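You operate a simulated robot arm through the tools that you are given. There is no shell and no other tool.

Carry out the task below with a simulated two-armed robot. There is one attempt and no reset: what you move stays moved.

Task
Change the vacuum head over from the yellow hose to the blue hose.
Fine: hold the head while the yellow cuff comes off; yellow cuff in the yellow holder, blue cuff pushed home; the head stays in its spot.
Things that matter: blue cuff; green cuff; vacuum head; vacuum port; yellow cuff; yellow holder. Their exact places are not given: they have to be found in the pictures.

It is judged by the outcome, as a careful person would: the job done as asked, and still so three seconds after it is handed in. It fails if anything else is knocked over, pushed out of place, dropped, spilled or broken.

Robot
Two 7-joint arms with two-finger parallel grippers on one trunk, on a base that drives. Base frame: it is fixed to the floor where the robot stands at the start and does not move with it; the origin is under the middle of the robot, x ahead of it, y to its left, z up. Lengths are in cm, angles in degrees, forces in N, time in s.
The left shoulder is at the start at [6, 14.7, 54.3], the right one opposite. With the tool pointing down near the work surface each hand reaches from about 10 to 68 cm from the robot's upright axis, wherever it stands, measured 20 degrees to its own side. Places, roughly: vacuum port [50, -20, 80]; yellow holder [60, -10, 70]. Payload 3.43 kg a hand.
The TCP of each hand is the grasp point between the finger pads, 3 cm short of the fingertips. In the tool frame z runs along the fingers and y along their closing line. Largest opening 9.4 cm; finger width 2.8, thickness 1; the body of the gripper, 5 by 9.6 cm, starts 5.5 cm behind the TCP.
Orientation is that of the tool frame in the base frame, as [roll, pitch, yaw] about the fixed x, y, z axes, in that order (R = Rz(yaw) Ry(pitch) Rx(roll)). With the fingers straight down and closing along the base's y, the tool's x points along the base's -x, its y along +y and its z along -z.

Tools
- The arms move only by the tool apply_moves. It takes "left_rows", "right_rows" or both (then of equal length, played together; a hand with none holds still); each is one flat list of numbers, 6 for each row, row after row: the shift along the tool's x, y, z in units of 250 mm (1.0 is 250 mm), then the turn, a rotation vector about the tool's x, y, z in units of 45 degrees (1.0 is 45 degrees). In form: [tx, ty, tz, wx, wy, wz, tx, ty, tz, wx, wy, wz, ...]. A call has 1 to 20 rows; each row is the pose to reach, as a shift and turn from the pose commanded when the call began, along the tool's axes at that moment. "left_hand" and "right_hand" are, for a hand that has rows, the finger opening in m, from 0 to 0.094, set as the call begins (left out, the last holds). A call with a number of a shift or a turn outside -1 to 1 is refused whole. Rows are played at 5 a second. More than 5 cm and 8.6 degrees between two rows, or a gripper value outside its range, and nothing of the call is played. A pose out of reach is approached as far as the arm can. The call stops where the force on the tool passes 40 N (or 10 N more than at its start, if that is more) or the arm is blocked; 0.2 s more then pass. Each finger travels about 7.2 cm/s and halts on what it meets, pressing with about 42 N; the grip force reading is that of the motor and also rises with nothing between the fingers. The clock runs only during rows and for 0.2 s after the last one: add rows that repeat a pose to give the fingers time. The reply holds the time, the measured pose of the TCP, the force on the tool along the base axes, the opening and the grip force, in the units named above and with some noise, with the torque about the TCP (base axes, N m) and any sound that the robot's microphone picked up.
- Cameras (640 x 400 px; columns grow to the right, rows downward): "scene" is now at [6.82, 0.35, 119.35]; the picture's right is [-0.11, -0.99, 0.00], its down [-0.46, 0.05, -0.89] and it looks along [0.88, -0.09, -0.46] (base axes); focal length 225 px, centre (320, 200). "left" rides on the left gripper at [7.6, -1.4, -10.2] in its tool frame; the picture's right is [0.18, 0.98, 0.00], its down [-0.75, 0.14, -0.64] and it looks along [-0.63, 0.12, 0.77] (tool axes); focal length 243 px, centre (320, 200). "right" rides on the right gripper at [7.6, 1.4, -10.3] in its tool frame; the picture's right is [-0.18, 0.98, 0.00], its down [-0.75, -0.14, -0.64] and it looks along [-0.63, -0.12, 0.77] (tool axes); focal length 243 px, centre (320, 200).
- camera(camera): a new picture of that camera. It takes no simulated time.
- lift_body(by): slides the trunk up (or, below 0, down) by that many cm; the arms and the scene camera ride with it, the base frame stays. It gives what a move gives, with no picture.
- steer(legs): drives the robot by 1 to 6 legs, each [ahead, left, turn to the left] in cm, cm and degrees, along the robot's own axes; the way and the turn of a leg run together, so that a leg with both is an arc; at most 150 cm and 180 degrees a leg. The arms and the cameras ride along, it lands a little off, and it stops where it bumps. It gives what a move gives.
- aim_head(pan, tilt): turns the head with the scene camera to pan (to the left, within 86 degrees either way) and tilt (down, from -29 to 69), counted from straight ahead of the robot. It gives what a move gives.
- pixel_to_xyz(camera, pixels): for up to 12 pixels [column, row] of the newest picture of that camera ("zoom" is the newest enlarged one), the place [x, y, z] in the base frame of the surface seen there, good to about 0.2 cm, but the place of the scene camera against the robot may be out by one fixed shift of up to 2.5 cm in any direction. It takes no simulated time.
- zoom(camera, box): a new picture of the part [left, top, right, bottom] of that camera's present view, enlarged. It takes no simulated time.
- close_job(): hands the job in; it is judged then, once.

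Unless the task says otherwise, let go and move clear before handing in.

The tools are called after ">>>" as name(argument=value, ...) on one line, values as JSON. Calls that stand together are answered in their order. apply_moves: Moves the arms, as the interface text tells. Its arguments: {"type":"object","properties":{"left_rows":{"type":"array"},"left_hand":{"type":"number"},"right_rows":{"type":"array"},"right_hand":{"type":"number"}},"required":[]} The other tools are called the same way: lift_body (by) slides the trunk up or down; steer (legs) drives the base; aim_head (pan, tilt) turns the head that bears the scene camera; camera (camera) takes a picture; pixel_to_xyz (camera, pixels) gives the place of the surface under pixels of a picture; zoom (camera, box) takes an enlarged picture of a part of a camera's view; close_job () hands the job in.

At the start:

```text
time_s: 0.0
left_ee_pos: [30.19, 7.58, 99.96]
left_tcp_rot: [-179.8, 0.1, -179.9]
left_wrist_force: [0.2, 0.6, -0.3]
left_wrist_torque: [-0.01, 0.01, 0.0]
left_finger_gap: 9.39
left_grasp_force: 0.2
right_ee_pos: [28.71, -12.45, 99.94]
right_tcp_rot: [-179.9, 0.1, -180.0]
right_wrist_force: [0.1, -0.2, -0.1]
right_wrist_torque: [-0.03, 0.0, -0.01]
right_finger_gap: 9.43
right_grasp_force: 0.1
trunk travel left (down, up): [-25.0, 0.0]
robot x, y, heading: [0.08, -0.44, -0.0]
head pan, tilt: [-6.1, 27.6]
```

scene: 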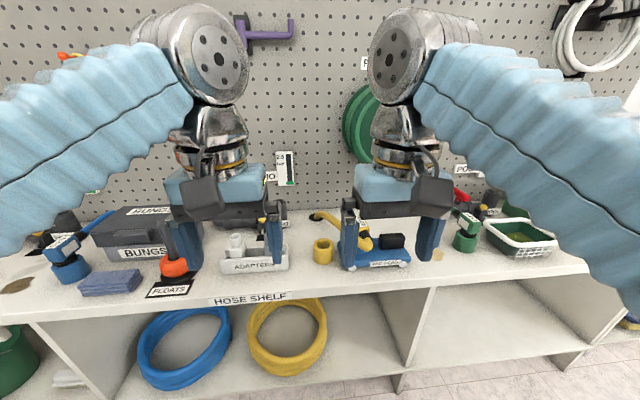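
right: 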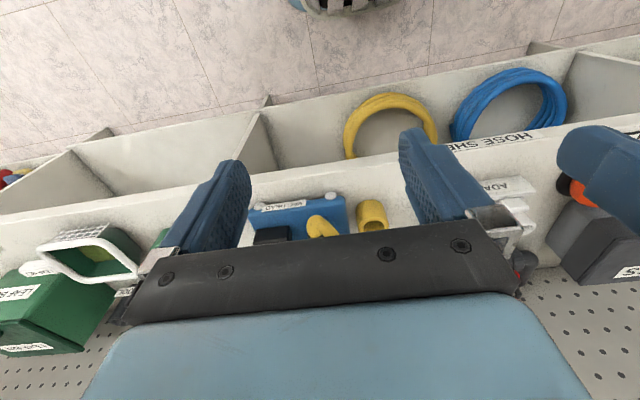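
left: 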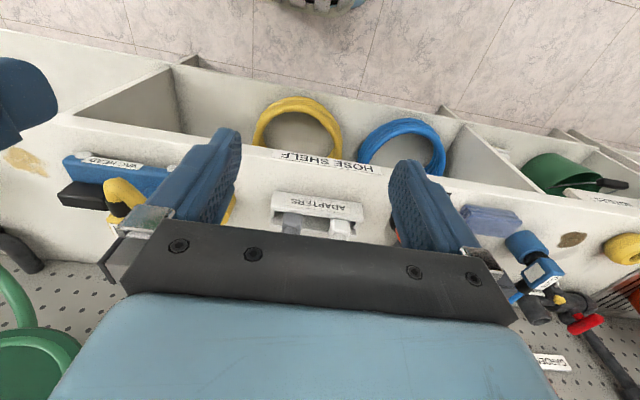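

The scene shows the vacuum head (blue body near pixel 375,250) with a yellow cuff at about (362,238), a yellow holder at (323,250), a green cuff at (467,232) and a blue item at (70,262). I'll zoom in to look closer.

>>> zoom(camera="scene", box=[280, 180, 480, 305])

>>> zoom(camera="scene", box=[0, 180, 200, 305])

>>> zoom(camera="right", box=[220, 160, 420, 285])

>>> zoom(camera="left", box=[440, 180, 640, 305])

```text
3.20 times, centred on (380, 242) of scene
```

zoom: 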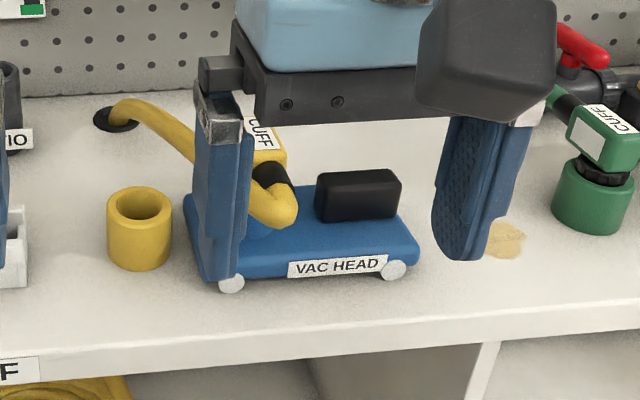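

```text
3.20 times, centred on (100, 242) of scene
```

zoom: 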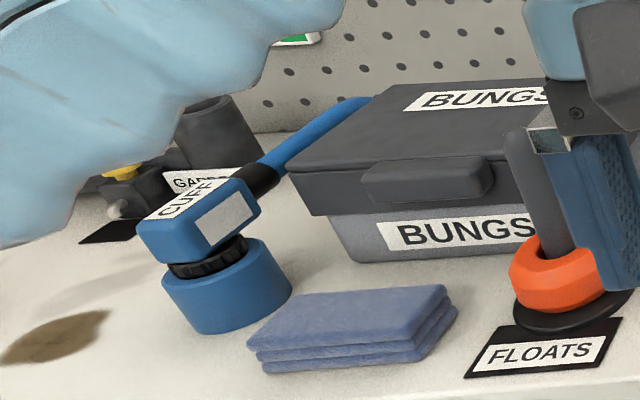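

```text
3.20 times, centred on (320, 222) of right
```

zoom: 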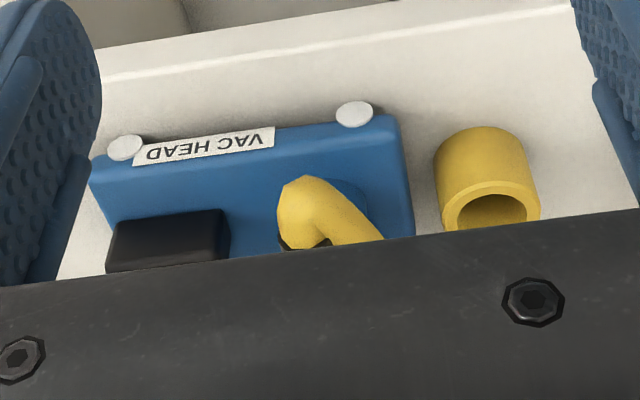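

```text
3.20 times, centred on (540, 242) of left
```

zoom: 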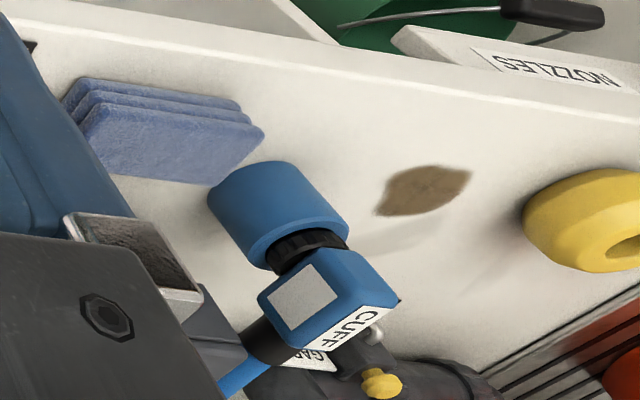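

The fingers hide parts of the cuffs. I'll get positions of the visible parts, and shift the right arm to the right to uncover the vacuum head.

>>> apply_moves(right_rows=[0, -0.15, 0, 0, 0, 0, 0, -0.3, 0, 0, 0, 0, 0, -0.45, 0, 0, 0, 0, 0, -0.6, 0, 0, 0, 0, 0, -0.75, 0, 0, 0, 0], left_rows=[0.1, 0, -0.1, 0, 0, 0, 0.2, 0, -0.2, 0, 0, 0, 0.2, 0, -0.2, 0, 0, 0, 0.2, 0, -0.2, 0, 0, 0, 0.2, 0, -0.2, 0, 0, 0])

>>> camera(camera="scene")

>>> zoom(camera="scene", box=[290, 200, 418, 280])

```text
time_s: 1.2
left_ee_pos: [26.5, 7.84, 99.95]
left_tcp_rot: [-179.8, 0.8, -179.7]
left_wrist_force: [-0.6, -0.4, 0.3]
left_wrist_torque: [-0.04, -0.02, -0.04]
left_finger_gap: 9.4
left_grasp_force: 0.1
left hand out of reach, approached as far as the arm can: row 1, 2, 3, 4, 5
right_ee_pos: [28.79, -30.85, 99.71]
right_tcp_rot: [180.0, 0.1, 179.9]
right_wrist_force: [-0.5, 1.6, -0.9]
right_wrist_torque: [0.0, -0.01, -0.01]
right_finger_gap: 9.43
right_grasp_force: 0.2
trunk travel left (down, up): [-25.0, 0.0]
robot x, y, heading: [-0.2, -0.13, -0.2]
head pan, tilt: [-6.1, 27.6]
```

```text
taken
```

scene: 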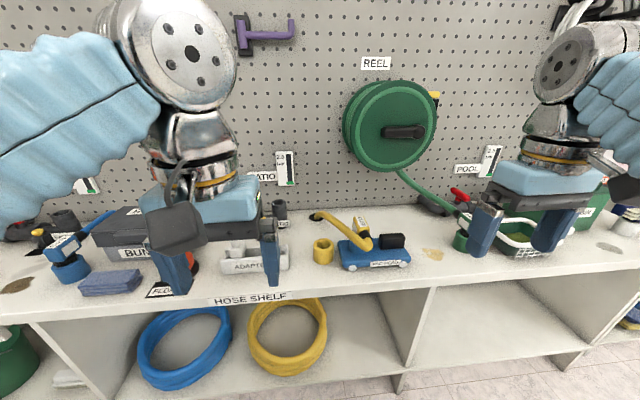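

```text
5.00 times, centred on (354, 240) of scene
```

zoom: 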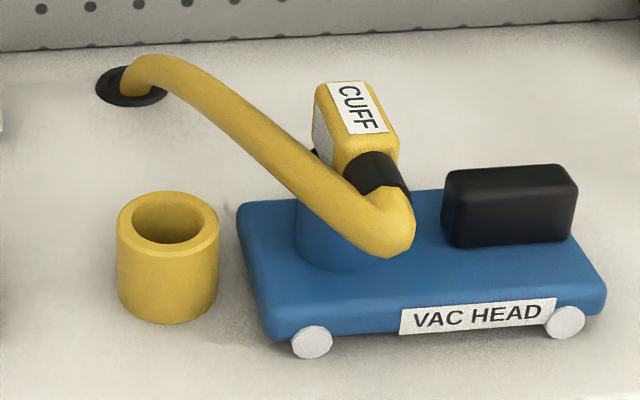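

Now the cuff on the head is visible: a yellow block with its hose leaving toward the front (zoom ~380,170), doubling back to the counter hole. I'll read positions.

>>> pixel_to_xyz(camera="zoom", pixels=[[340, 88], [385, 140], [355, 110], [325, 125], [380, 170], [385, 225], [168, 190], [168, 240], [330, 255], [250, 240], [590, 290], [510, 180]])

>>> zoom(camera="scene", box=[0, 200, 160, 300])

>>> zoom(camera="scene", box=[420, 160, 580, 260])

>>> camera(camera="right")

>>> camera(camera="left")

```text
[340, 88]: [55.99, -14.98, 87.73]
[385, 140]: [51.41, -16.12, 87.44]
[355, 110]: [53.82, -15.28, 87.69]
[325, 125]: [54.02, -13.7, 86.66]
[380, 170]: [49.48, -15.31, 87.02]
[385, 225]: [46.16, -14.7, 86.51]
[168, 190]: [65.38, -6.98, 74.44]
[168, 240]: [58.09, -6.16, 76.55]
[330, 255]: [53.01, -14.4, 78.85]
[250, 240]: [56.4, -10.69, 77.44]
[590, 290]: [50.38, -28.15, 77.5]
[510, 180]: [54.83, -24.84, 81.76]
```

```text
4.00 times, centred on (80, 250) of scene
```

zoom: 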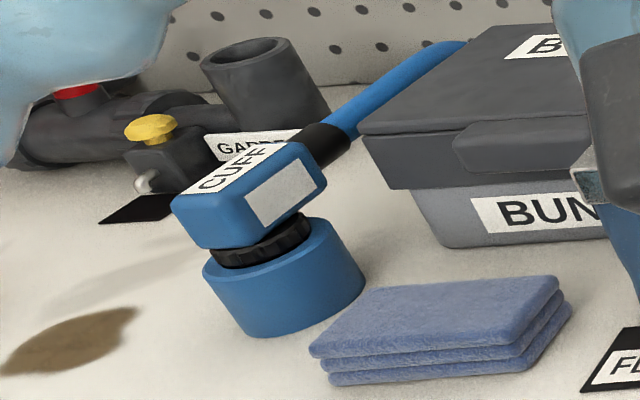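

```text
4.00 times, centred on (500, 210) of scene
```

zoom: 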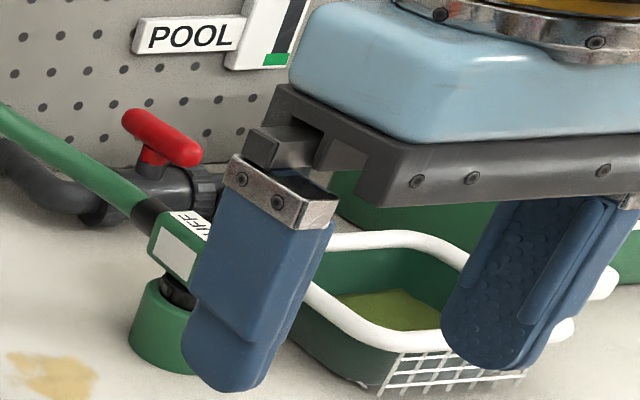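

```text
taken
```

right: 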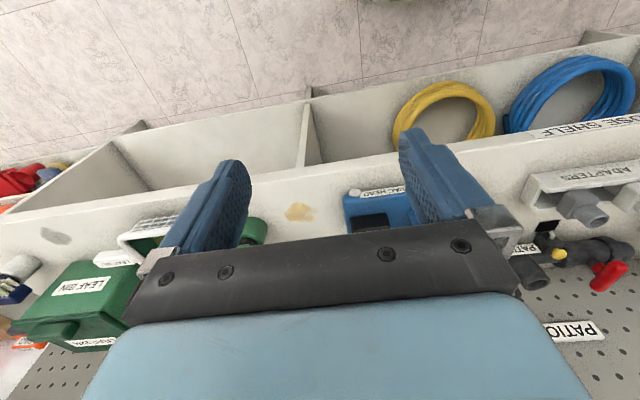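

```text
taken
```

left: 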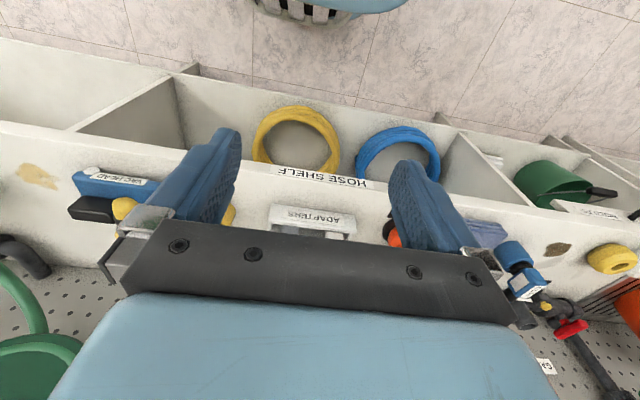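

>>> pixel_to_xyz(camera="scene", pixels=[[62, 240], [52, 252], [72, 246], [70, 272], [80, 233], [100, 220], [323, 250], [315, 244], [332, 244], [300, 265], [473, 244], [486, 202]])

>>> pixel_to_xyz(camera="left", pixels=[[100, 172], [120, 182], [122, 206], [90, 205], [525, 288], [515, 252], [540, 276], [232, 215], [310, 232], [470, 232], [35, 175], [555, 250]])

>>> pixel_to_xyz(camera="right", pixels=[[370, 195], [400, 210], [372, 222], [355, 222], [256, 230], [300, 212], [395, 192], [348, 197]])

```text
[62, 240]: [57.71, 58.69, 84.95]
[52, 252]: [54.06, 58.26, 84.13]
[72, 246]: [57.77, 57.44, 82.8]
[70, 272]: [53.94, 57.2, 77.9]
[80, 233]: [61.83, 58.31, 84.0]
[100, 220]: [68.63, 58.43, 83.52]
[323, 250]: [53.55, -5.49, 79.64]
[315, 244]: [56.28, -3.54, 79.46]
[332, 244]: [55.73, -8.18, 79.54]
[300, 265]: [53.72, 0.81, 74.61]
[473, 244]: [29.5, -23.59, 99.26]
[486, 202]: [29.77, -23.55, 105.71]
```

```text
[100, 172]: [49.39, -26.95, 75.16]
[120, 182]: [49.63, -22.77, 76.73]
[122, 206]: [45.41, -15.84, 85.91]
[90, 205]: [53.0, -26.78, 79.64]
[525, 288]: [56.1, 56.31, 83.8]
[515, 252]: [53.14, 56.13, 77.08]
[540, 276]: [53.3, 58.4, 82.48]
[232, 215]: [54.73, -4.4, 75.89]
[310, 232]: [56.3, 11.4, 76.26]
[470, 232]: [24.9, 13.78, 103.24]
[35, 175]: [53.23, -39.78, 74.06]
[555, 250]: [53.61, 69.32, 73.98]
```

```text
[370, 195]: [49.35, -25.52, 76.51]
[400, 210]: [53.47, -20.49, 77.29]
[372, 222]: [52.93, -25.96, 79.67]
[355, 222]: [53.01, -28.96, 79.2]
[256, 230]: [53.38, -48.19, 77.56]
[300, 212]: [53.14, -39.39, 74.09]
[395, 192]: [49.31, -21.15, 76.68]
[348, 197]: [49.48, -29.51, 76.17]
```

Hand-camera readings agree with each other (counter z≈74.0, vac-head label edge x≈49.4); scene camera is a bit off. I'll bring the right hand forward above the head at height 100 for a close view.

>>> apply_moves(right_rows=[-0.1, 0.1, 0, 0, 0, 0, -0.2, 0.2, 0, 0, 0, 0, -0.32, 0.3, 0, 0, 0, 0, -0.44, 0.4, 0, 0, 0, 0, -0.56, 0.48, 0, 0, 0, 0, -0.56, 0.48, 0, 0, 0, 0])

>>> camera(camera="right")

>>> zoom(camera="right", box=[240, 100, 432, 220])

```text
time_s: 2.6
left_ee_pos: [26.48, 7.79, 99.97]
left_tcp_rot: [-179.8, 0.7, -179.8]
left_wrist_force: [0.5, 1.0, -0.8]
left_wrist_torque: [-0.03, 0.0, -0.02]
left_finger_gap: 9.4
left_grasp_force: 0.0
right_ee_pos: [42.43, -19.34, 99.19]
right_tcp_rot: [-180.0, 0.5, 180.0]
right_wrist_force: [1.3, -0.1, -0.5]
right_wrist_torque: [-0.01, 0.03, -0.02]
right_finger_gap: 9.39
right_grasp_force: 0.2
right hand out of reach, approached as far as the arm can: row 4, 5, 6
trunk travel left (down, up): [-25.0, 0.0]
robot x, y, heading: [-0.24, -0.37, 0.0]
head pan, tilt: [-6.1, 27.6]
```

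```text
taken
```

right: 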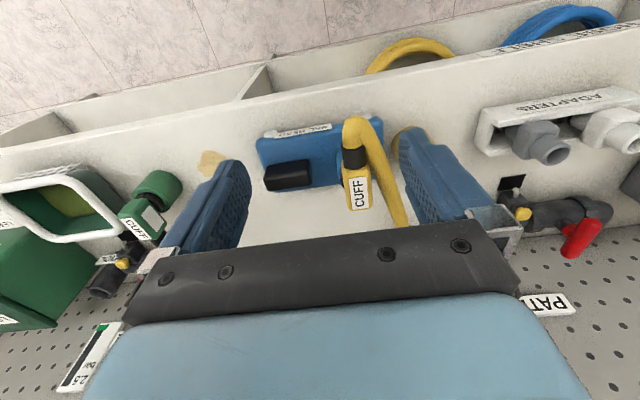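

```text
3.33 times, centred on (336, 160) of right
```

zoom: 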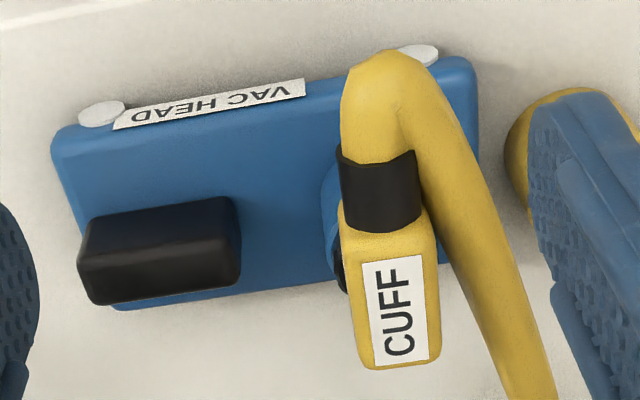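

>>> pixel_to_xyz(camera="zoom", pixels=[[350, 220], [430, 225], [368, 355], [430, 350], [395, 300], [348, 300], [380, 175], [380, 90], [450, 170], [480, 240], [510, 320], [335, 260]])

>>> pixel_to_xyz(camera="zoom", pixels=[[85, 240], [232, 205], [238, 255], [95, 290], [150, 250], [70, 140], [470, 75], [110, 295], [325, 220], [440, 280], [515, 130], [160, 225]])

```text
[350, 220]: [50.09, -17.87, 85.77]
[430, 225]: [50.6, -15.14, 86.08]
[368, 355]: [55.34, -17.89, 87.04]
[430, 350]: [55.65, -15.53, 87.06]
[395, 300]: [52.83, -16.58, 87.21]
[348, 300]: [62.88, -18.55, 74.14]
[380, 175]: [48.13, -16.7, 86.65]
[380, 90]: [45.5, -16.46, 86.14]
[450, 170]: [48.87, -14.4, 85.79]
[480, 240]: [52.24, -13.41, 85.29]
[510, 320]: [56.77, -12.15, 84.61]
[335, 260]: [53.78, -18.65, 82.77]
```

```text
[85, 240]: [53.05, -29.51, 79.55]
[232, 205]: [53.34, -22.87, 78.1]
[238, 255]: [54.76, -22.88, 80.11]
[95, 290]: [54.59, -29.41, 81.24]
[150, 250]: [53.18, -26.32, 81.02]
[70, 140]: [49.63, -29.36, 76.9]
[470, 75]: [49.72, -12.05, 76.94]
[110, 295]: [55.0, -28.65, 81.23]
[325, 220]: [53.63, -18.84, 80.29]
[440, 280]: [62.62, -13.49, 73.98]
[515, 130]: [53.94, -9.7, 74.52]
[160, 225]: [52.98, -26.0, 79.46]
```

The head, handle block (x≈53–56, y −29.5…−22.9, top 81.2) and cuff (x 50–55.6, y −18…−15, top 87.2) are located; arms have limited reach at this height so I want the base closer. I'll look down to check the gap between base and counter.

>>> aim_head(pan=0, tilt=65)

>>> camera(camera="scene")

```text
time_s: 3.6
left_ee_pos: [26.48, 7.7, 100.0]
left_tcp_rot: [-179.8, 0.7, -179.8]
left_wrist_force: [0.3, 0.6, -0.7]
left_wrist_torque: [0.0, 0.0, 0.03]
left_finger_gap: 9.38
left_grasp_force: 0.1
right_ee_pos: [42.45, -19.49, 99.08]
right_tcp_rot: [179.9, 0.5, 180.0]
right_wrist_force: [0.4, 0.4, 0.3]
right_wrist_torque: [-0.02, 0.01, 0.0]
right_finger_gap: 9.4
right_grasp_force: 0.1
trunk travel left (down, up): [-25.0, 0.0]
robot x, y, heading: [-0.57, 0.08, -0.1]
head pan, tilt: [0.0, 65.0]
```

```text
taken
```

scene: 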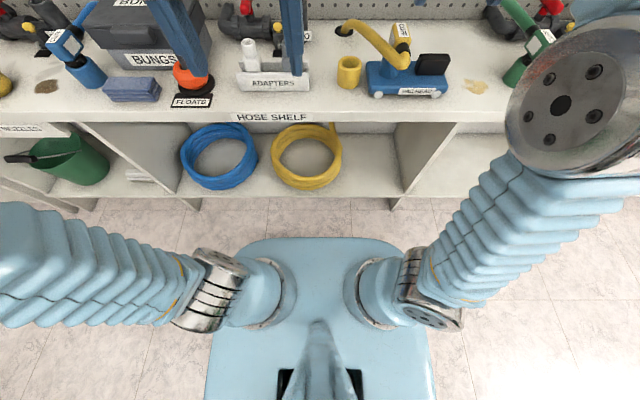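

>>> pixel_to_xyz(camera="scene", pixels=[[320, 238], [250, 242], [390, 242], [320, 200], [320, 120], [390, 210], [195, 210], [320, 300], [350, 60], [349, 85], [440, 55], [350, 92]])

>>> zoom(camera="scene", box=[300, 10, 460, 110])

```text
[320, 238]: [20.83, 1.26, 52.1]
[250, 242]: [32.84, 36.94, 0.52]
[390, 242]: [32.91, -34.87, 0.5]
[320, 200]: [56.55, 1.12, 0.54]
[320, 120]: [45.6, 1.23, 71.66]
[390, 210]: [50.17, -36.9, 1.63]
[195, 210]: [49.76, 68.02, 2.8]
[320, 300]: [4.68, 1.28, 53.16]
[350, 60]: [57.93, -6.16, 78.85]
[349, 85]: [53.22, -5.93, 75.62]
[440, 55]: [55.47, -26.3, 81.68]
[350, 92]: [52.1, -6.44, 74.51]
```

```text
4.00 times, centred on (380, 60) of scene
```

zoom: 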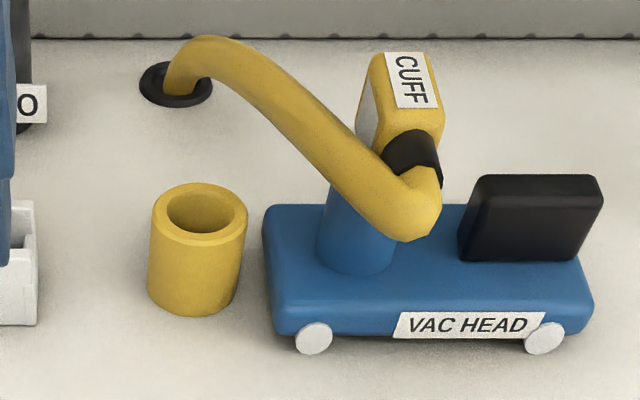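

Chassis front is at x≈21 and the counter edge at x≈45.6, so 12 cm ahead is safe. I'll drive in and look again.

>>> steer(legs=[[12, 0, 0]])

>>> aim_head(pan=-10, tilt=45)

>>> camera(camera="scene")

>>> camera(camera="right")

>>> camera(camera="left")

```text
time_s: 4.9
left_ee_pos: [38.29, 7.79, 100.02]
left_tcp_rot: [-179.7, 0.8, -179.9]
left_wrist_force: [-0.2, 0.4, -1.5]
left_wrist_torque: [0.02, 0.02, 0.0]
left_finger_gap: 9.38
left_grasp_force: 0.0
right_ee_pos: [54.22, -19.42, 99.23]
right_tcp_rot: [-180.0, 0.6, 180.0]
right_wrist_force: [-0.1, -0.6, 0.3]
right_wrist_torque: [0.0, -0.01, 0.01]
right_finger_gap: 9.42
right_grasp_force: 0.1
trunk travel left (down, up): [-25.0, 0.0]
robot x, y, heading: [11.83, 0.29, 0.0]
head pan, tilt: [0.0, 65.0]
```

```text
time_s: 5.7
left_ee_pos: [38.07, 7.72, 99.99]
left_tcp_rot: [-179.7, 0.7, -179.8]
left_wrist_force: [-0.4, -0.1, -0.2]
left_wrist_torque: [0.01, -0.01, 0.0]
left_finger_gap: 9.4
left_grasp_force: 0.1
right_ee_pos: [54.3, -19.26, 99.33]
right_tcp_rot: [180.0, 0.5, 180.0]
right_wrist_force: [-0.7, 0.7, 0.2]
right_wrist_torque: [0.01, -0.01, 0.02]
right_finger_gap: 9.39
right_grasp_force: 0.1
trunk travel left (down, up): [-25.0, 0.0]
robot x, y, heading: [11.74, 0.02, -0.3]
head pan, tilt: [-10.0, 45.0]
```

```text
taken
```

scene: 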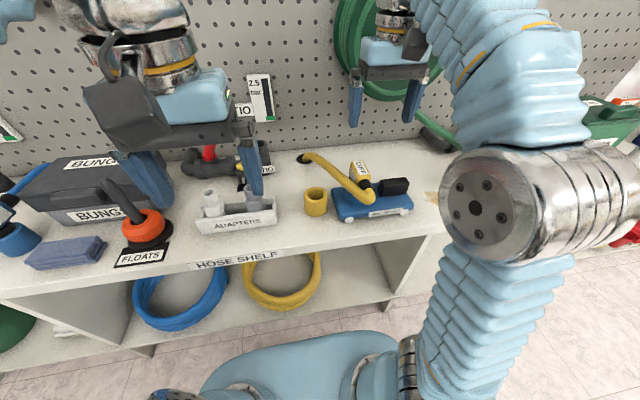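

```text
taken
```

right: 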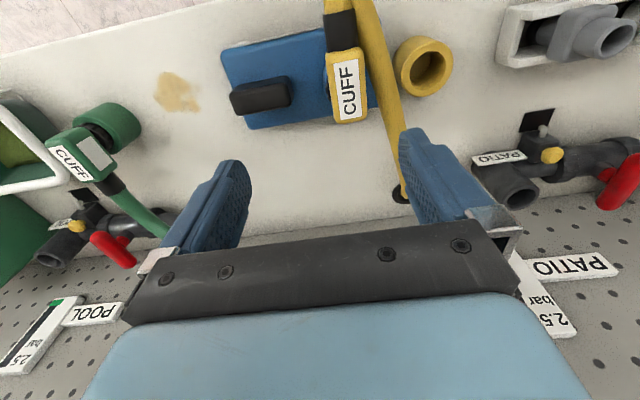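

```text
taken
```

left: 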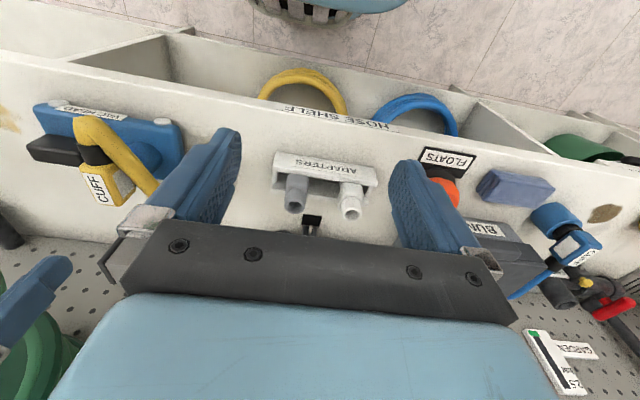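

Excellent view from the right camera of the head, cuff and holder. I'll measure holder rim, cuff, block edges.

>>> zoom(camera="right", box=[210, 10, 466, 170])

>>> pixel_to_xyz(camera="right", pixels=[[405, 43], [396, 65], [412, 90], [443, 75], [447, 50], [432, 72], [430, 37], [421, 95]])

>>> pixel_to_xyz(camera="right", pixels=[[233, 95], [236, 113], [285, 80], [290, 103], [262, 94], [331, 55], [362, 52], [337, 118], [364, 116], [350, 85], [378, 60], [392, 120]])

```text
2.50 times, centred on (338, 90) of right
```

zoom: 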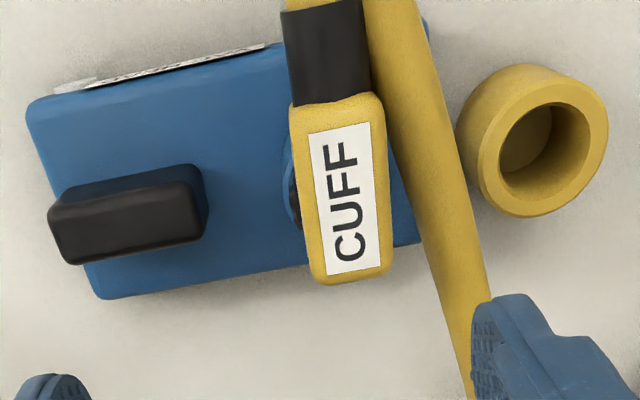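

```text
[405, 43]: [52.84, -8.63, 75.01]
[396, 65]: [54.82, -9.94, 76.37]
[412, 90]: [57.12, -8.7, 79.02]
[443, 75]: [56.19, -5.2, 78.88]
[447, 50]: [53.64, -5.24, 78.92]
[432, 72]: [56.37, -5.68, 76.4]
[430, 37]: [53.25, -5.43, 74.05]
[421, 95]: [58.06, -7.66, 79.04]
```

```text
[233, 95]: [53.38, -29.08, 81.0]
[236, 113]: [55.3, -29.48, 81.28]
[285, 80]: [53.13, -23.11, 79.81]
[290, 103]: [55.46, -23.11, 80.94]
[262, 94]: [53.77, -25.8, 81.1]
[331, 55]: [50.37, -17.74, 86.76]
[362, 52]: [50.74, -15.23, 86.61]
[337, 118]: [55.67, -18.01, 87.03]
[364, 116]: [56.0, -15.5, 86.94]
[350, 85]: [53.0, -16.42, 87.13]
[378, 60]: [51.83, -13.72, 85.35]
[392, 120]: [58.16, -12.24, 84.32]
```

>>> pixel_to_xyz(camera="zoom", pixels=[[487, 175], [505, 200], [540, 208], [575, 195], [600, 155], [602, 115], [583, 88], [550, 78], [515, 92], [495, 120], [487, 150], [560, 203]])

>>> pixel_to_xyz(camera="zoom", pixels=[[75, 258], [140, 248], [195, 238], [130, 185], [200, 185], [60, 205], [290, 150], [288, 200], [298, 225], [310, 270], [385, 262], [300, 115]])

```text
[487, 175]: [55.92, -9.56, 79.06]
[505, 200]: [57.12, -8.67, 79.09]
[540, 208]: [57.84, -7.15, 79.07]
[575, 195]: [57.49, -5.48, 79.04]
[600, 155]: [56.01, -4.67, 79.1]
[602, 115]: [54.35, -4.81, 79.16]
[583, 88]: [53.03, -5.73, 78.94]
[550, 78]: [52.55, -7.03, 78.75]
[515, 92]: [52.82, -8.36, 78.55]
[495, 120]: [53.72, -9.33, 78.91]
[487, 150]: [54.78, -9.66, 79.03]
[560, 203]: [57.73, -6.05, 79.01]
```

```text
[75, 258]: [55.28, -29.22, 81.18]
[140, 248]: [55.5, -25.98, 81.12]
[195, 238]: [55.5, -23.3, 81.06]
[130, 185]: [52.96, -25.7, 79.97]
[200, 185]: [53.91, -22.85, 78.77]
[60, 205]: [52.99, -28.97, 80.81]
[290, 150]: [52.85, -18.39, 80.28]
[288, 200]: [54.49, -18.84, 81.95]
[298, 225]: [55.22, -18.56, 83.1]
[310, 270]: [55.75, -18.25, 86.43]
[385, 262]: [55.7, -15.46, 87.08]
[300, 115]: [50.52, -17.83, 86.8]
```

Holder centre ≈ (55.2, −7.15), rim z 79.05. I need the port axis; zooming the left camera on the head from the side.

>>> zoom(camera="left", box=[20, 90, 180, 220])

>>> zoom(camera="scene", box=[290, 140, 420, 230])

```text
3.08 times, centred on (100, 155) of left
```

zoom: 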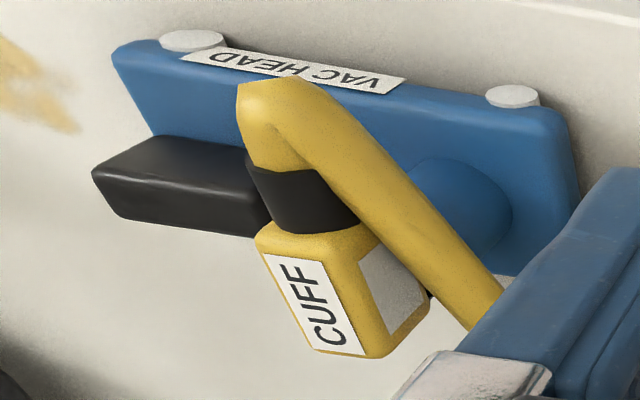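

```text
4.44 times, centred on (355, 185) of scene
```

zoom: 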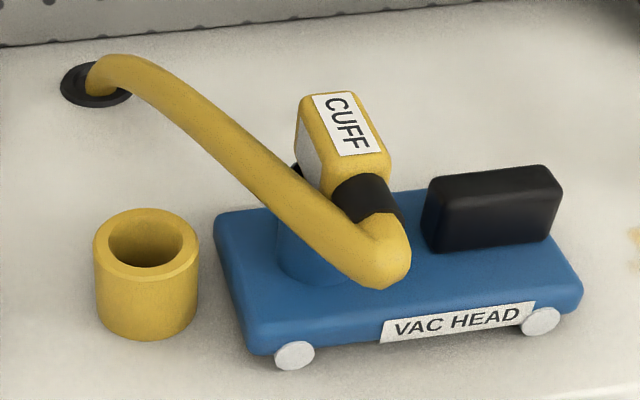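

>>> pixel_to_xyz(camera="zoom", pixels=[[280, 240], [290, 270], [310, 285], [340, 283], [300, 180], [295, 165], [310, 150], [322, 175], [360, 287], [352, 270], [395, 290], [305, 160]])

>>> zoom(camera="left", box=[20, 90, 180, 220])

>>> pixel_to_xyz(camera="zoom", pixels=[[510, 215], [490, 245], [485, 185], [450, 165], [420, 170], [470, 220], [365, 260], [420, 300], [385, 340], [400, 280], [460, 290], [420, 220]])

```text
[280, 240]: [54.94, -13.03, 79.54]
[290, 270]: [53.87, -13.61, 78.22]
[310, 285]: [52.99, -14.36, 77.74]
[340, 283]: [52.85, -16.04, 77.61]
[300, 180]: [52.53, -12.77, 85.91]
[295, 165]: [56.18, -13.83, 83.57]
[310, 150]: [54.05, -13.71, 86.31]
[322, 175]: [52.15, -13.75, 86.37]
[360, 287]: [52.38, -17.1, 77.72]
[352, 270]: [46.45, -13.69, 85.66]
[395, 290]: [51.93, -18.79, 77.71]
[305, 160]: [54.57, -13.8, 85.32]
```

```text
3.08 times, centred on (100, 155) of left
```

zoom: 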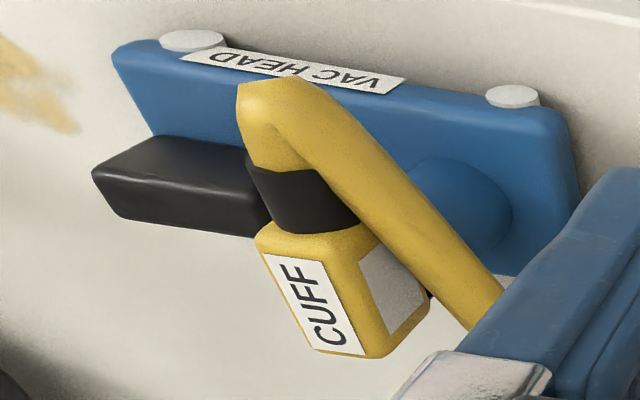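

```text
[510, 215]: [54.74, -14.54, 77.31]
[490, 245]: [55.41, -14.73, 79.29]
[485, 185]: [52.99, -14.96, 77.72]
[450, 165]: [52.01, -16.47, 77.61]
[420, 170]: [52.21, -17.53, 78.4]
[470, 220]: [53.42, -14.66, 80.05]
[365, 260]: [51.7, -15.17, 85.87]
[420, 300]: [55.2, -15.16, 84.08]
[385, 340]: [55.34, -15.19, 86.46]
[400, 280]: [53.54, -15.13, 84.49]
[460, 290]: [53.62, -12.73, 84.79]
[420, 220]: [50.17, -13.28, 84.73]
```

Port axis fits to (54.3, −16.75), r≈2.25. The right hand will hold the black block with fingers closing along x; I'll first turn the right hand −45° twice (camera bracket outward) while moving right to y≈−30.

>>> apply_moves(right_rows=[0.01, -0.07, 0.01, 0, 0, -0.167, 0.03, -0.14, 0.03, 0, 0, -0.333, 0.04, -0.21, 0.04, 0, 0, -0.5, 0.06, -0.28, 0.06, 0, 0, -0.667, 0.07, -0.35, 0.07, 0, 0, -0.833, 0.08, -0.42, 0.08, 0, 0, -1, 0.08, -0.42, 0.08, 0, 0, -1], right_hand=0.06)

```text
time_s: 7.3
left_ee_pos: [38.12, 7.73, 99.9]
left_tcp_rot: [-179.7, 0.7, -179.8]
left_wrist_force: [-0.4, -0.7, -0.3]
left_wrist_torque: [0.0, 0.0, 0.0]
left_finger_gap: 9.41
left_grasp_force: 0.1
right_ee_pos: [52.11, -30.06, 97.07]
right_tcp_rot: [-179.6, 0.5, -135.0]
right_wrist_force: [0.5, 0.4, -0.3]
right_wrist_torque: [-0.01, -0.02, 0.01]
right_finger_gap: 5.97
right_grasp_force: 0.0
trunk travel left (down, up): [-25.0, 0.0]
robot x, y, heading: [12.22, 0.23, -0.1]
head pan, tilt: [-10.0, 45.0]
```

>>> apply_moves(right_rows=[-0.02, 0.0, 0.03, 0, 0, -0.167, -0.045, 0.0, 0.05, 0, 0, -0.333, -0.07, 0.005, 0.08, 0, 0, -0.5, -0.09, 0.007, 0.11, 0, 0, -0.667, -0.115, 0.009, 0.14, 0, 0, -0.833, -0.136, 0.011, 0.16, 0, 0, -1, -0.136, 0.011, 0.16, 0, 0, -1])

>>> camera(camera="scene")

>>> camera(camera="right")

```text
time_s: 8.9
left_ee_pos: [38.27, 7.65, 99.94]
left_tcp_rot: [-179.8, 0.6, -179.9]
left_wrist_force: [0.0, -0.6, -0.3]
left_wrist_torque: [0.03, -0.03, -0.01]
left_finger_gap: 9.37
left_grasp_force: 0.1
right_ee_pos: [54.38, -27.34, 93.18]
right_tcp_rot: [-179.5, 0.0, -89.9]
right_wrist_force: [0.5, -0.2, 0.1]
right_wrist_torque: [0.03, -0.04, -0.01]
right_finger_gap: 5.99
right_grasp_force: 0.1
trunk travel left (down, up): [-25.0, 0.0]
robot x, y, heading: [11.37, -0.02, 0.4]
head pan, tilt: [-10.0, 45.0]
```

```text
taken
```

scene: 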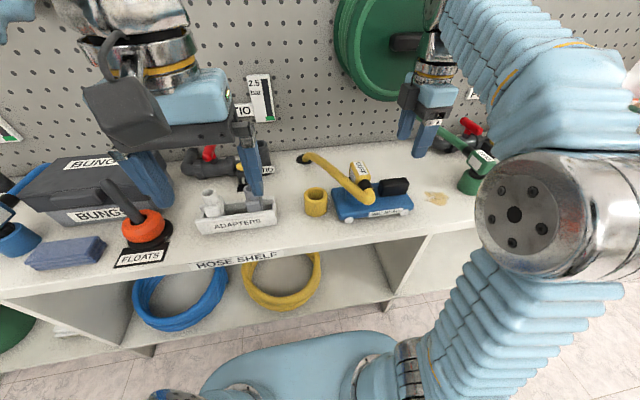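

```text
taken
```

right: 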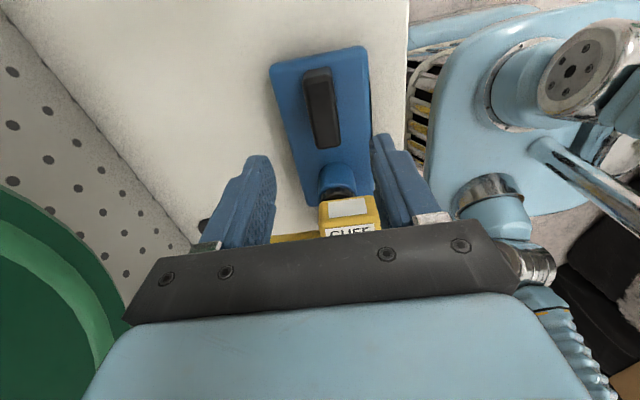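

Right hand is square above the block. I'll tilt it 15° outward and come down to about 4 cm above grip height, then check.

>>> apply_moves(right_rows=[0, 0, 0.07, 0, -0.083, 0, 0, 0, 0.14, 0, -0.167, 0, -0.01, 0, 0.21, 0, -0.25, 0, -0.02, 0, 0.28, 0, -0.333, 0, -0.02, 0, 0.31, 0, -0.333, 0])

>>> camera(camera="right")

>>> zoom(camera="scene", box=[290, 70, 482, 230])

```text
time_s: 10.1
left_ee_pos: [38.22, 7.77, 100.03]
left_tcp_rot: [-179.9, 0.8, -179.8]
left_wrist_force: [0.2, -0.1, -0.7]
left_wrist_torque: [-0.01, 0.02, -0.01]
left_finger_gap: 9.37
left_grasp_force: 0.0
right_ee_pos: [54.53, -26.89, 85.56]
right_tcp_rot: [-179.5, 15.1, -89.9]
right_wrist_force: [-0.7, -0.5, 0.5]
right_wrist_torque: [-0.01, -0.02, 0.02]
right_finger_gap: 5.98
right_grasp_force: 0.0
trunk travel left (down, up): [-25.0, 0.0]
robot x, y, heading: [11.88, 0.12, -0.1]
head pan, tilt: [-10.0, 45.0]
```

```text
taken
```

right: 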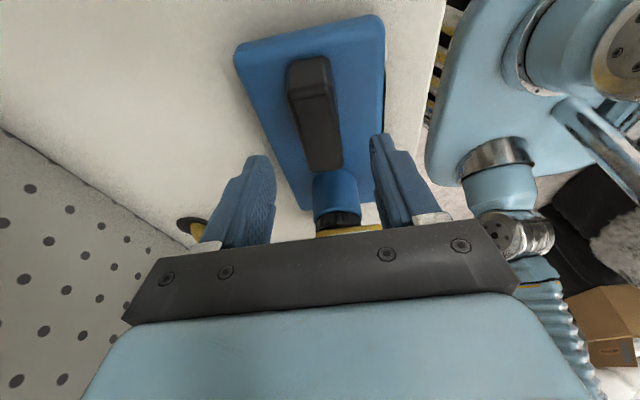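

```text
2.50 times, centred on (386, 150) of scene
```

zoom: 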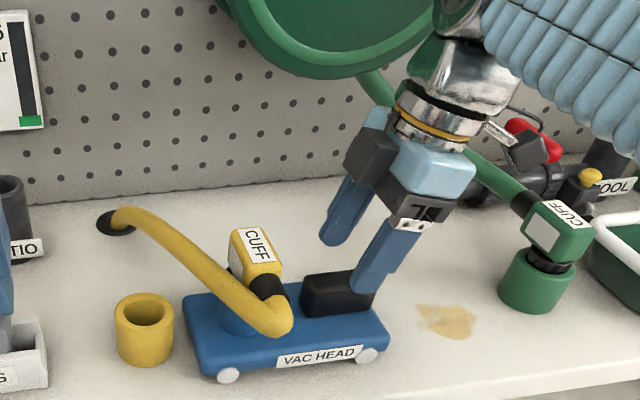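

Fingers straddle the block correctly. Descending to z≈81.2 and then closing.

>>> apply_moves(right_rows=[0.012, 0.003, 0.045, 0, 0, 0, 0.024, 0.006, 0.09, 0, 0, 0, 0.035, 0.006, 0.13, 0, 0, 0, 0.0456, 0.006, 0.17, 0, 0, 0, 0.0456, 0.006, 0.17, 0, 0, 0])

>>> camera(camera="right")

>>> zoom(camera="scene", box=[290, 110, 434, 230])

```text
time_s: 11.3
left_ee_pos: [38.22, 7.76, 99.94]
left_tcp_rot: [-179.8, 0.7, -179.8]
left_wrist_force: [0.2, 0.1, -1.5]
left_wrist_torque: [-0.04, -0.02, -0.02]
left_finger_gap: 9.4
left_grasp_force: 0.1
right_ee_pos: [54.43, -26.98, 81.09]
right_tcp_rot: [-179.5, 15.0, -90.0]
right_wrist_force: [0.4, -0.3, 0.3]
right_wrist_torque: [-0.02, -0.01, 0.01]
right_finger_gap: 6.01
right_grasp_force: 0.1
trunk travel left (down, up): [-25.0, 0.0]
robot x, y, heading: [11.77, -0.25, 0.1]
head pan, tilt: [-10.0, 45.0]
```

```text
taken
```

right: 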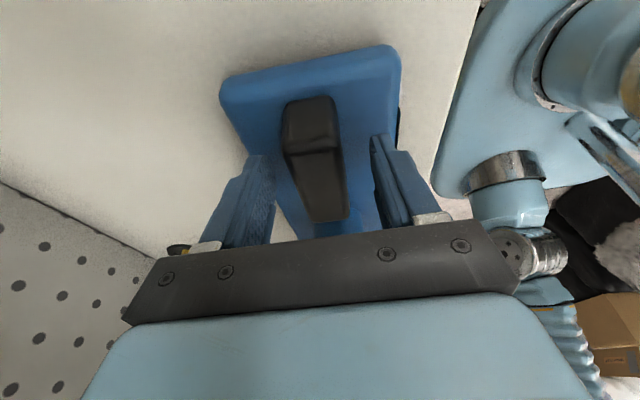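

```text
3.33 times, centred on (362, 170) of scene
```

zoom: 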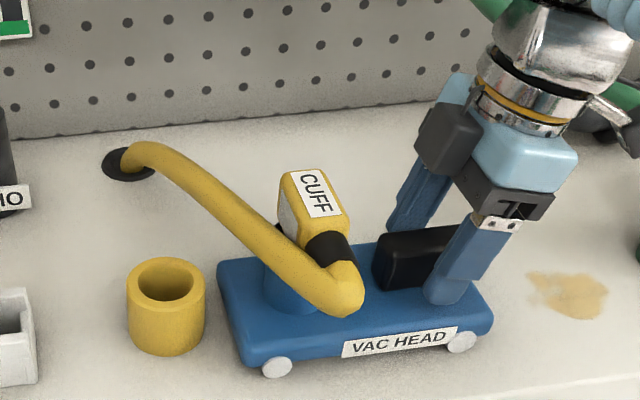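

>>> apply_moves(right_rows=[0, 0.006, 0, 0, 0, 0, 0, 0.006, 0, 0, 0, 0], right_hand=0.036)

>>> camera(camera="right")

```text
time_s: 11.9
left_ee_pos: [38.29, 7.67, 99.99]
left_tcp_rot: [-179.8, 0.7, -179.8]
left_wrist_force: [-0.5, -0.2, -0.1]
left_wrist_torque: [0.0, 0.02, 0.0]
left_finger_gap: 9.41
left_grasp_force: 0.0
right_ee_pos: [54.35, -26.8, 81.17]
right_tcp_rot: [-179.4, 15.1, -89.9]
right_wrist_force: [-0.1, -0.5, -0.6]
right_wrist_torque: [-0.01, 0.0, 0.0]
right_finger_gap: 3.59
right_grasp_force: 0.1
trunk travel left (down, up): [-25.0, 0.0]
robot x, y, heading: [11.51, 0.01, -0.1]
head pan, tilt: [-10.0, 45.0]
```

```text
taken
```

right: 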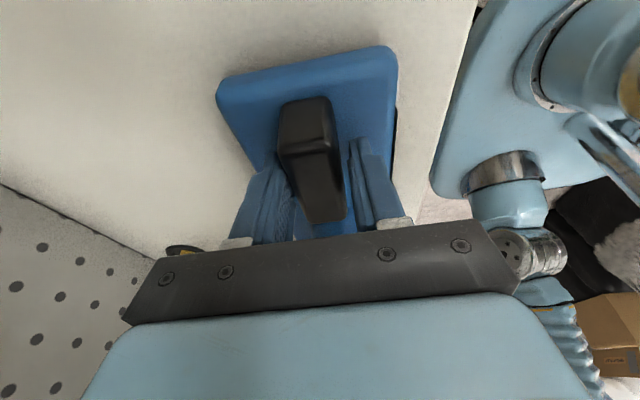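

>>> zoom(camera="right", box=[230, 80, 422, 250])

```text
2.35 times, centred on (326, 165) of right
```

zoom: 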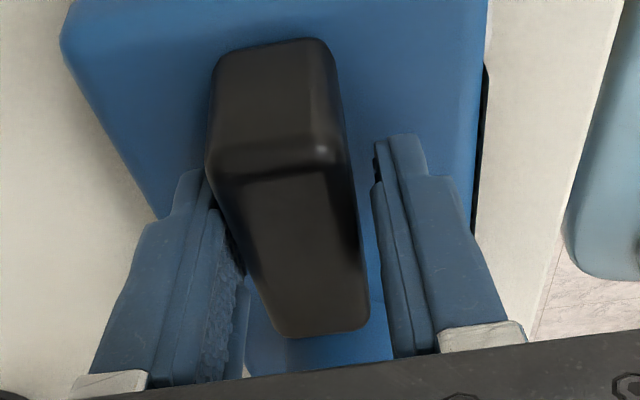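

>>> pixel_to_xyz(camera="zoom", pixels=[[218, 172], [338, 165], [280, 320], [365, 310], [345, 200], [375, 180], [380, 150], [240, 250], [205, 190], [280, 200], [260, 300], [340, 110]])

```text
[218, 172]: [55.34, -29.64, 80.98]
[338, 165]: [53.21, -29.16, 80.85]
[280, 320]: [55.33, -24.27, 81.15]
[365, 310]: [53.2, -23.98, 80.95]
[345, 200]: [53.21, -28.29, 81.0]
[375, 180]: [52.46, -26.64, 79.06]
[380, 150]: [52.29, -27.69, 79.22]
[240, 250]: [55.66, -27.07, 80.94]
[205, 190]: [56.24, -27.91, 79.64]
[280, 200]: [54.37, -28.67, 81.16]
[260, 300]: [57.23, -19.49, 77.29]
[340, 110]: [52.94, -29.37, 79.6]
```

Block (x 53.1–55.55) is centred between the fingers (52.4 / 56). Closing the right hand on it.

>>> apply_moves(right_rows=[0, 0, 0, 0, 0, 0, 0, 0, 0, 0, 0, 0, 0, 0, 0, 0, 0, 0], right_hand=0.0)

>>> zoom(camera="scene", box=[290, 110, 434, 230])

>>> zoom(camera="right", box=[190, 30, 446, 250])

```text
time_s: 12.7
left_ee_pos: [38.24, 7.75, 99.98]
left_tcp_rot: [-179.8, 0.7, -179.8]
left_wrist_force: [0.7, 1.0, 0.1]
left_wrist_torque: [-0.02, -0.02, 0.05]
left_finger_gap: 9.42
left_grasp_force: 0.0
right_ee_pos: [54.25, -26.73, 81.01]
right_tcp_rot: [-179.5, 15.0, -89.9]
right_wrist_force: [-0.8, 0.0, -0.3]
right_wrist_torque: [-0.21, 0.01, -0.09]
right_finger_gap: 3.23
right_grasp_force: 41.7
trunk travel left (down, up): [-25.0, 0.0]
robot x, y, heading: [11.6, 0.02, -0.2]
head pan, tilt: [-10.0, 45.0]
```

```text
3.33 times, centred on (362, 170) of scene
```

zoom: 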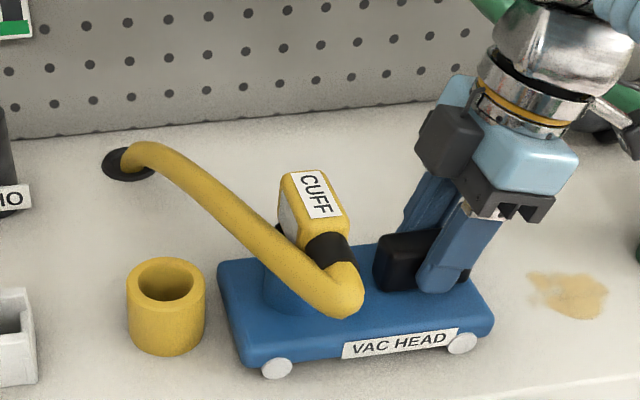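

```text
1.82 times, centred on (318, 140) of right
```

zoom: 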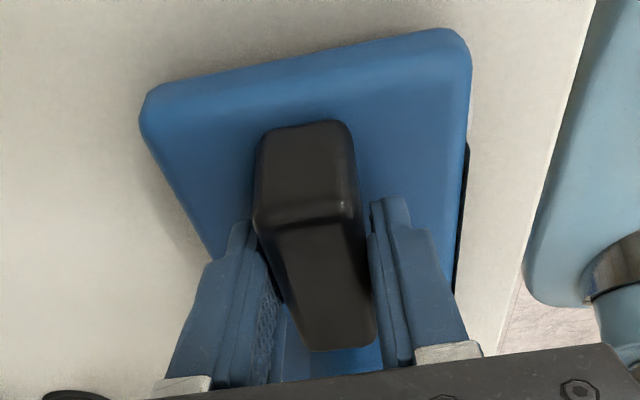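

The head is held firmly (gap 3.23, 41.7 N). Now the left hand moves over toward the yellow cuff with a narrower opening.

>>> apply_moves(left_rows=[-0.05, -0.14, 0.01, 0, 0, 0, -0.1, -0.28, 0.03, 0, 0, 0, -0.15, -0.42, 0.04, 0, 0, 0, -0.2, -0.56, 0.05, 0, 0, 0, -0.25, -0.7, 0.07, 0, 0, 0, -0.3, -0.85, 0.08, 0, 0, 0, -0.3, -0.85, 0.08, 0, 0, 0], left_hand=0.05)

>>> camera(camera="left")

>>> camera(camera="scene")

```text
time_s: 14.3
left_ee_pos: [44.05, -8.73, 98.35]
left_tcp_rot: [-179.8, 0.7, -179.9]
left_wrist_force: [0.1, 0.1, 0.7]
left_wrist_torque: [0.01, 0.01, -0.05]
left_finger_gap: 5.01
left_grasp_force: 0.1
left hand out of reach, approached as far as the arm can: row 5, 6, 7
right_ee_pos: [54.24, -26.79, 80.96]
right_tcp_rot: [-179.6, 15.1, -89.9]
right_wrist_force: [0.8, 1.1, -0.3]
right_wrist_torque: [-0.01, 0.05, -0.07]
right_finger_gap: 3.19
right_grasp_force: 41.8
trunk travel left (down, up): [-25.0, 0.0]
robot x, y, heading: [11.67, 0.16, -0.1]
head pan, tilt: [-10.0, 45.0]
```

```text
taken
```

left: 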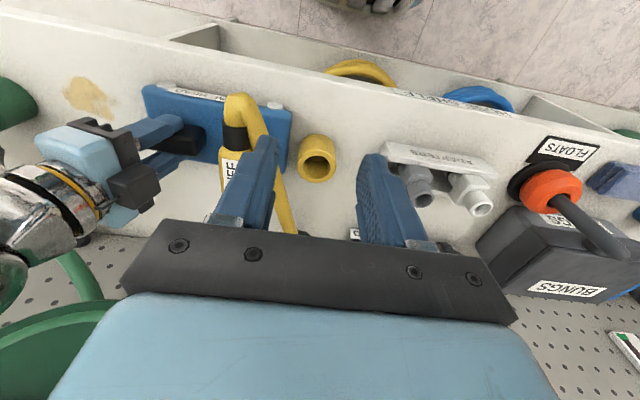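

```text
taken
```

scene: 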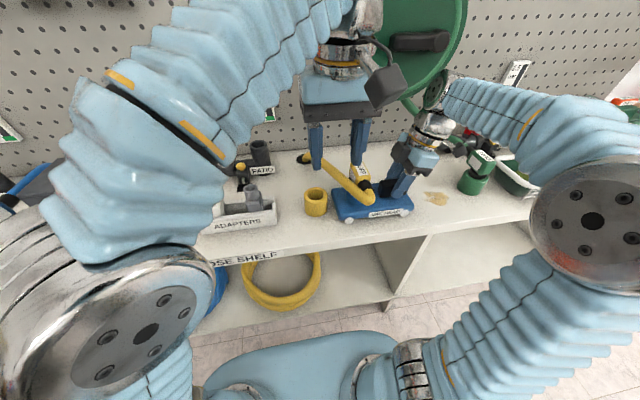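

The left hand runs out of reach at (44, −8.7, 98), so the base should stand further right and a bit closer. I'll release the head, raise the right hand, then reposition the base.

>>> apply_moves(right_rows=[0, 0, 0, 0, 0, 0, 0, 0, 0, 0, 0, 0, -0.01, 0, -0.038, 0, 0, 0, -0.03, 0, -0.116, 0, 0, 0, -0.05, 0, -0.193, 0, 0, 0, -0.072, 0, -0.27, 0, 0, 0, -0.093, 0, -0.348, 0, 0, 0], right_hand=0.06)

>>> zoom(camera="scene", box=[290, 110, 434, 230])

>>> steer(legs=[[0, -14, 0], [4, 0, 0]])

>>> camera(camera="scene")

>>> camera(camera="left")

>>> camera(camera="right")

```text
time_s: 15.9
left_ee_pos: [44.24, -8.68, 98.43]
left_tcp_rot: [-179.8, 0.7, -179.7]
left_wrist_force: [1.0, 0.2, 0.1]
left_wrist_torque: [-0.02, -0.01, -0.02]
left_finger_gap: 4.97
left_grasp_force: 0.0
right_ee_pos: [54.18, -26.75, 90.31]
right_tcp_rot: [-179.5, 15.0, -89.9]
right_wrist_force: [-0.2, -0.6, 0.6]
right_wrist_torque: [-0.01, -0.01, 0.02]
right_finger_gap: 5.98
right_grasp_force: 0.2
trunk travel left (down, up): [-25.0, 0.0]
robot x, y, heading: [11.89, -0.07, -0.1]
head pan, tilt: [-10.0, 45.0]
```

```text
3.33 times, centred on (362, 170) of scene
```

zoom: 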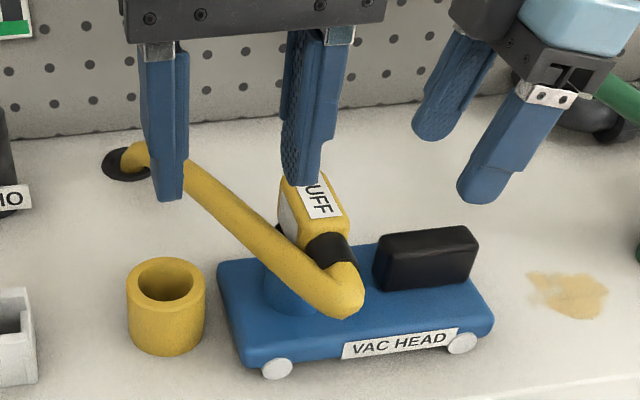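

```text
time_s: 17.7
left_ee_pos: [48.07, -22.53, 98.43]
left_tcp_rot: [-179.8, 0.7, -179.7]
left_wrist_force: [-0.2, 0.8, 1.0]
left_wrist_torque: [-0.03, -0.02, -0.03]
left_finger_gap: 4.98
left_grasp_force: 0.1
right_ee_pos: [58.25, -40.57, 90.38]
right_tcp_rot: [-179.4, 15.0, -89.9]
right_wrist_force: [-0.1, 0.3, -0.1]
right_wrist_torque: [0.03, -0.03, -0.02]
right_finger_gap: 6.01
right_grasp_force: 0.0
trunk travel left (down, up): [-25.0, 0.0]
robot x, y, heading: [15.63, -13.66, -0.0]
head pan, tilt: [-10.0, 45.0]
```

```text
taken
```

scene: 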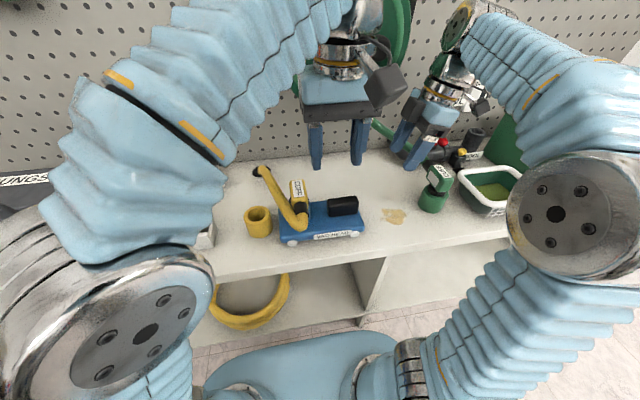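

```text
taken
```

left: 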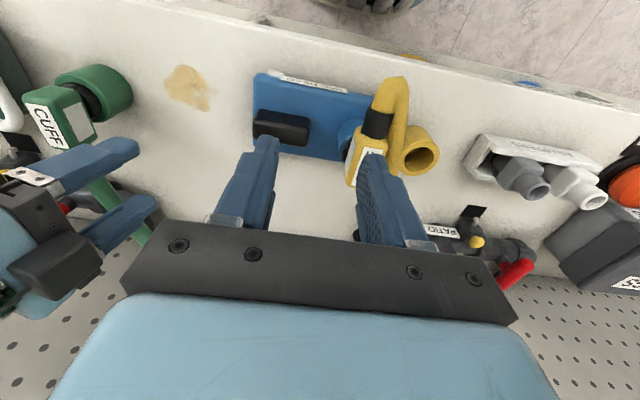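

```text
taken
```

right: 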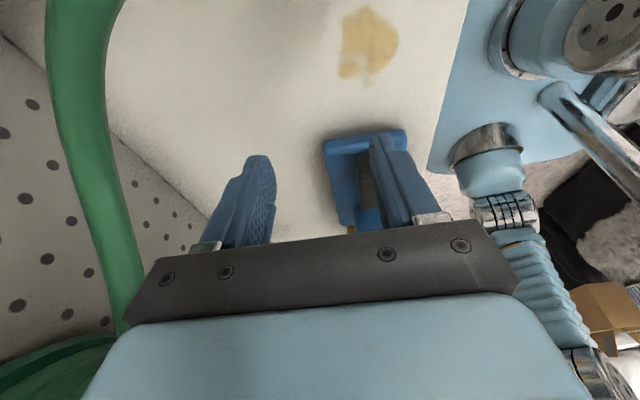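

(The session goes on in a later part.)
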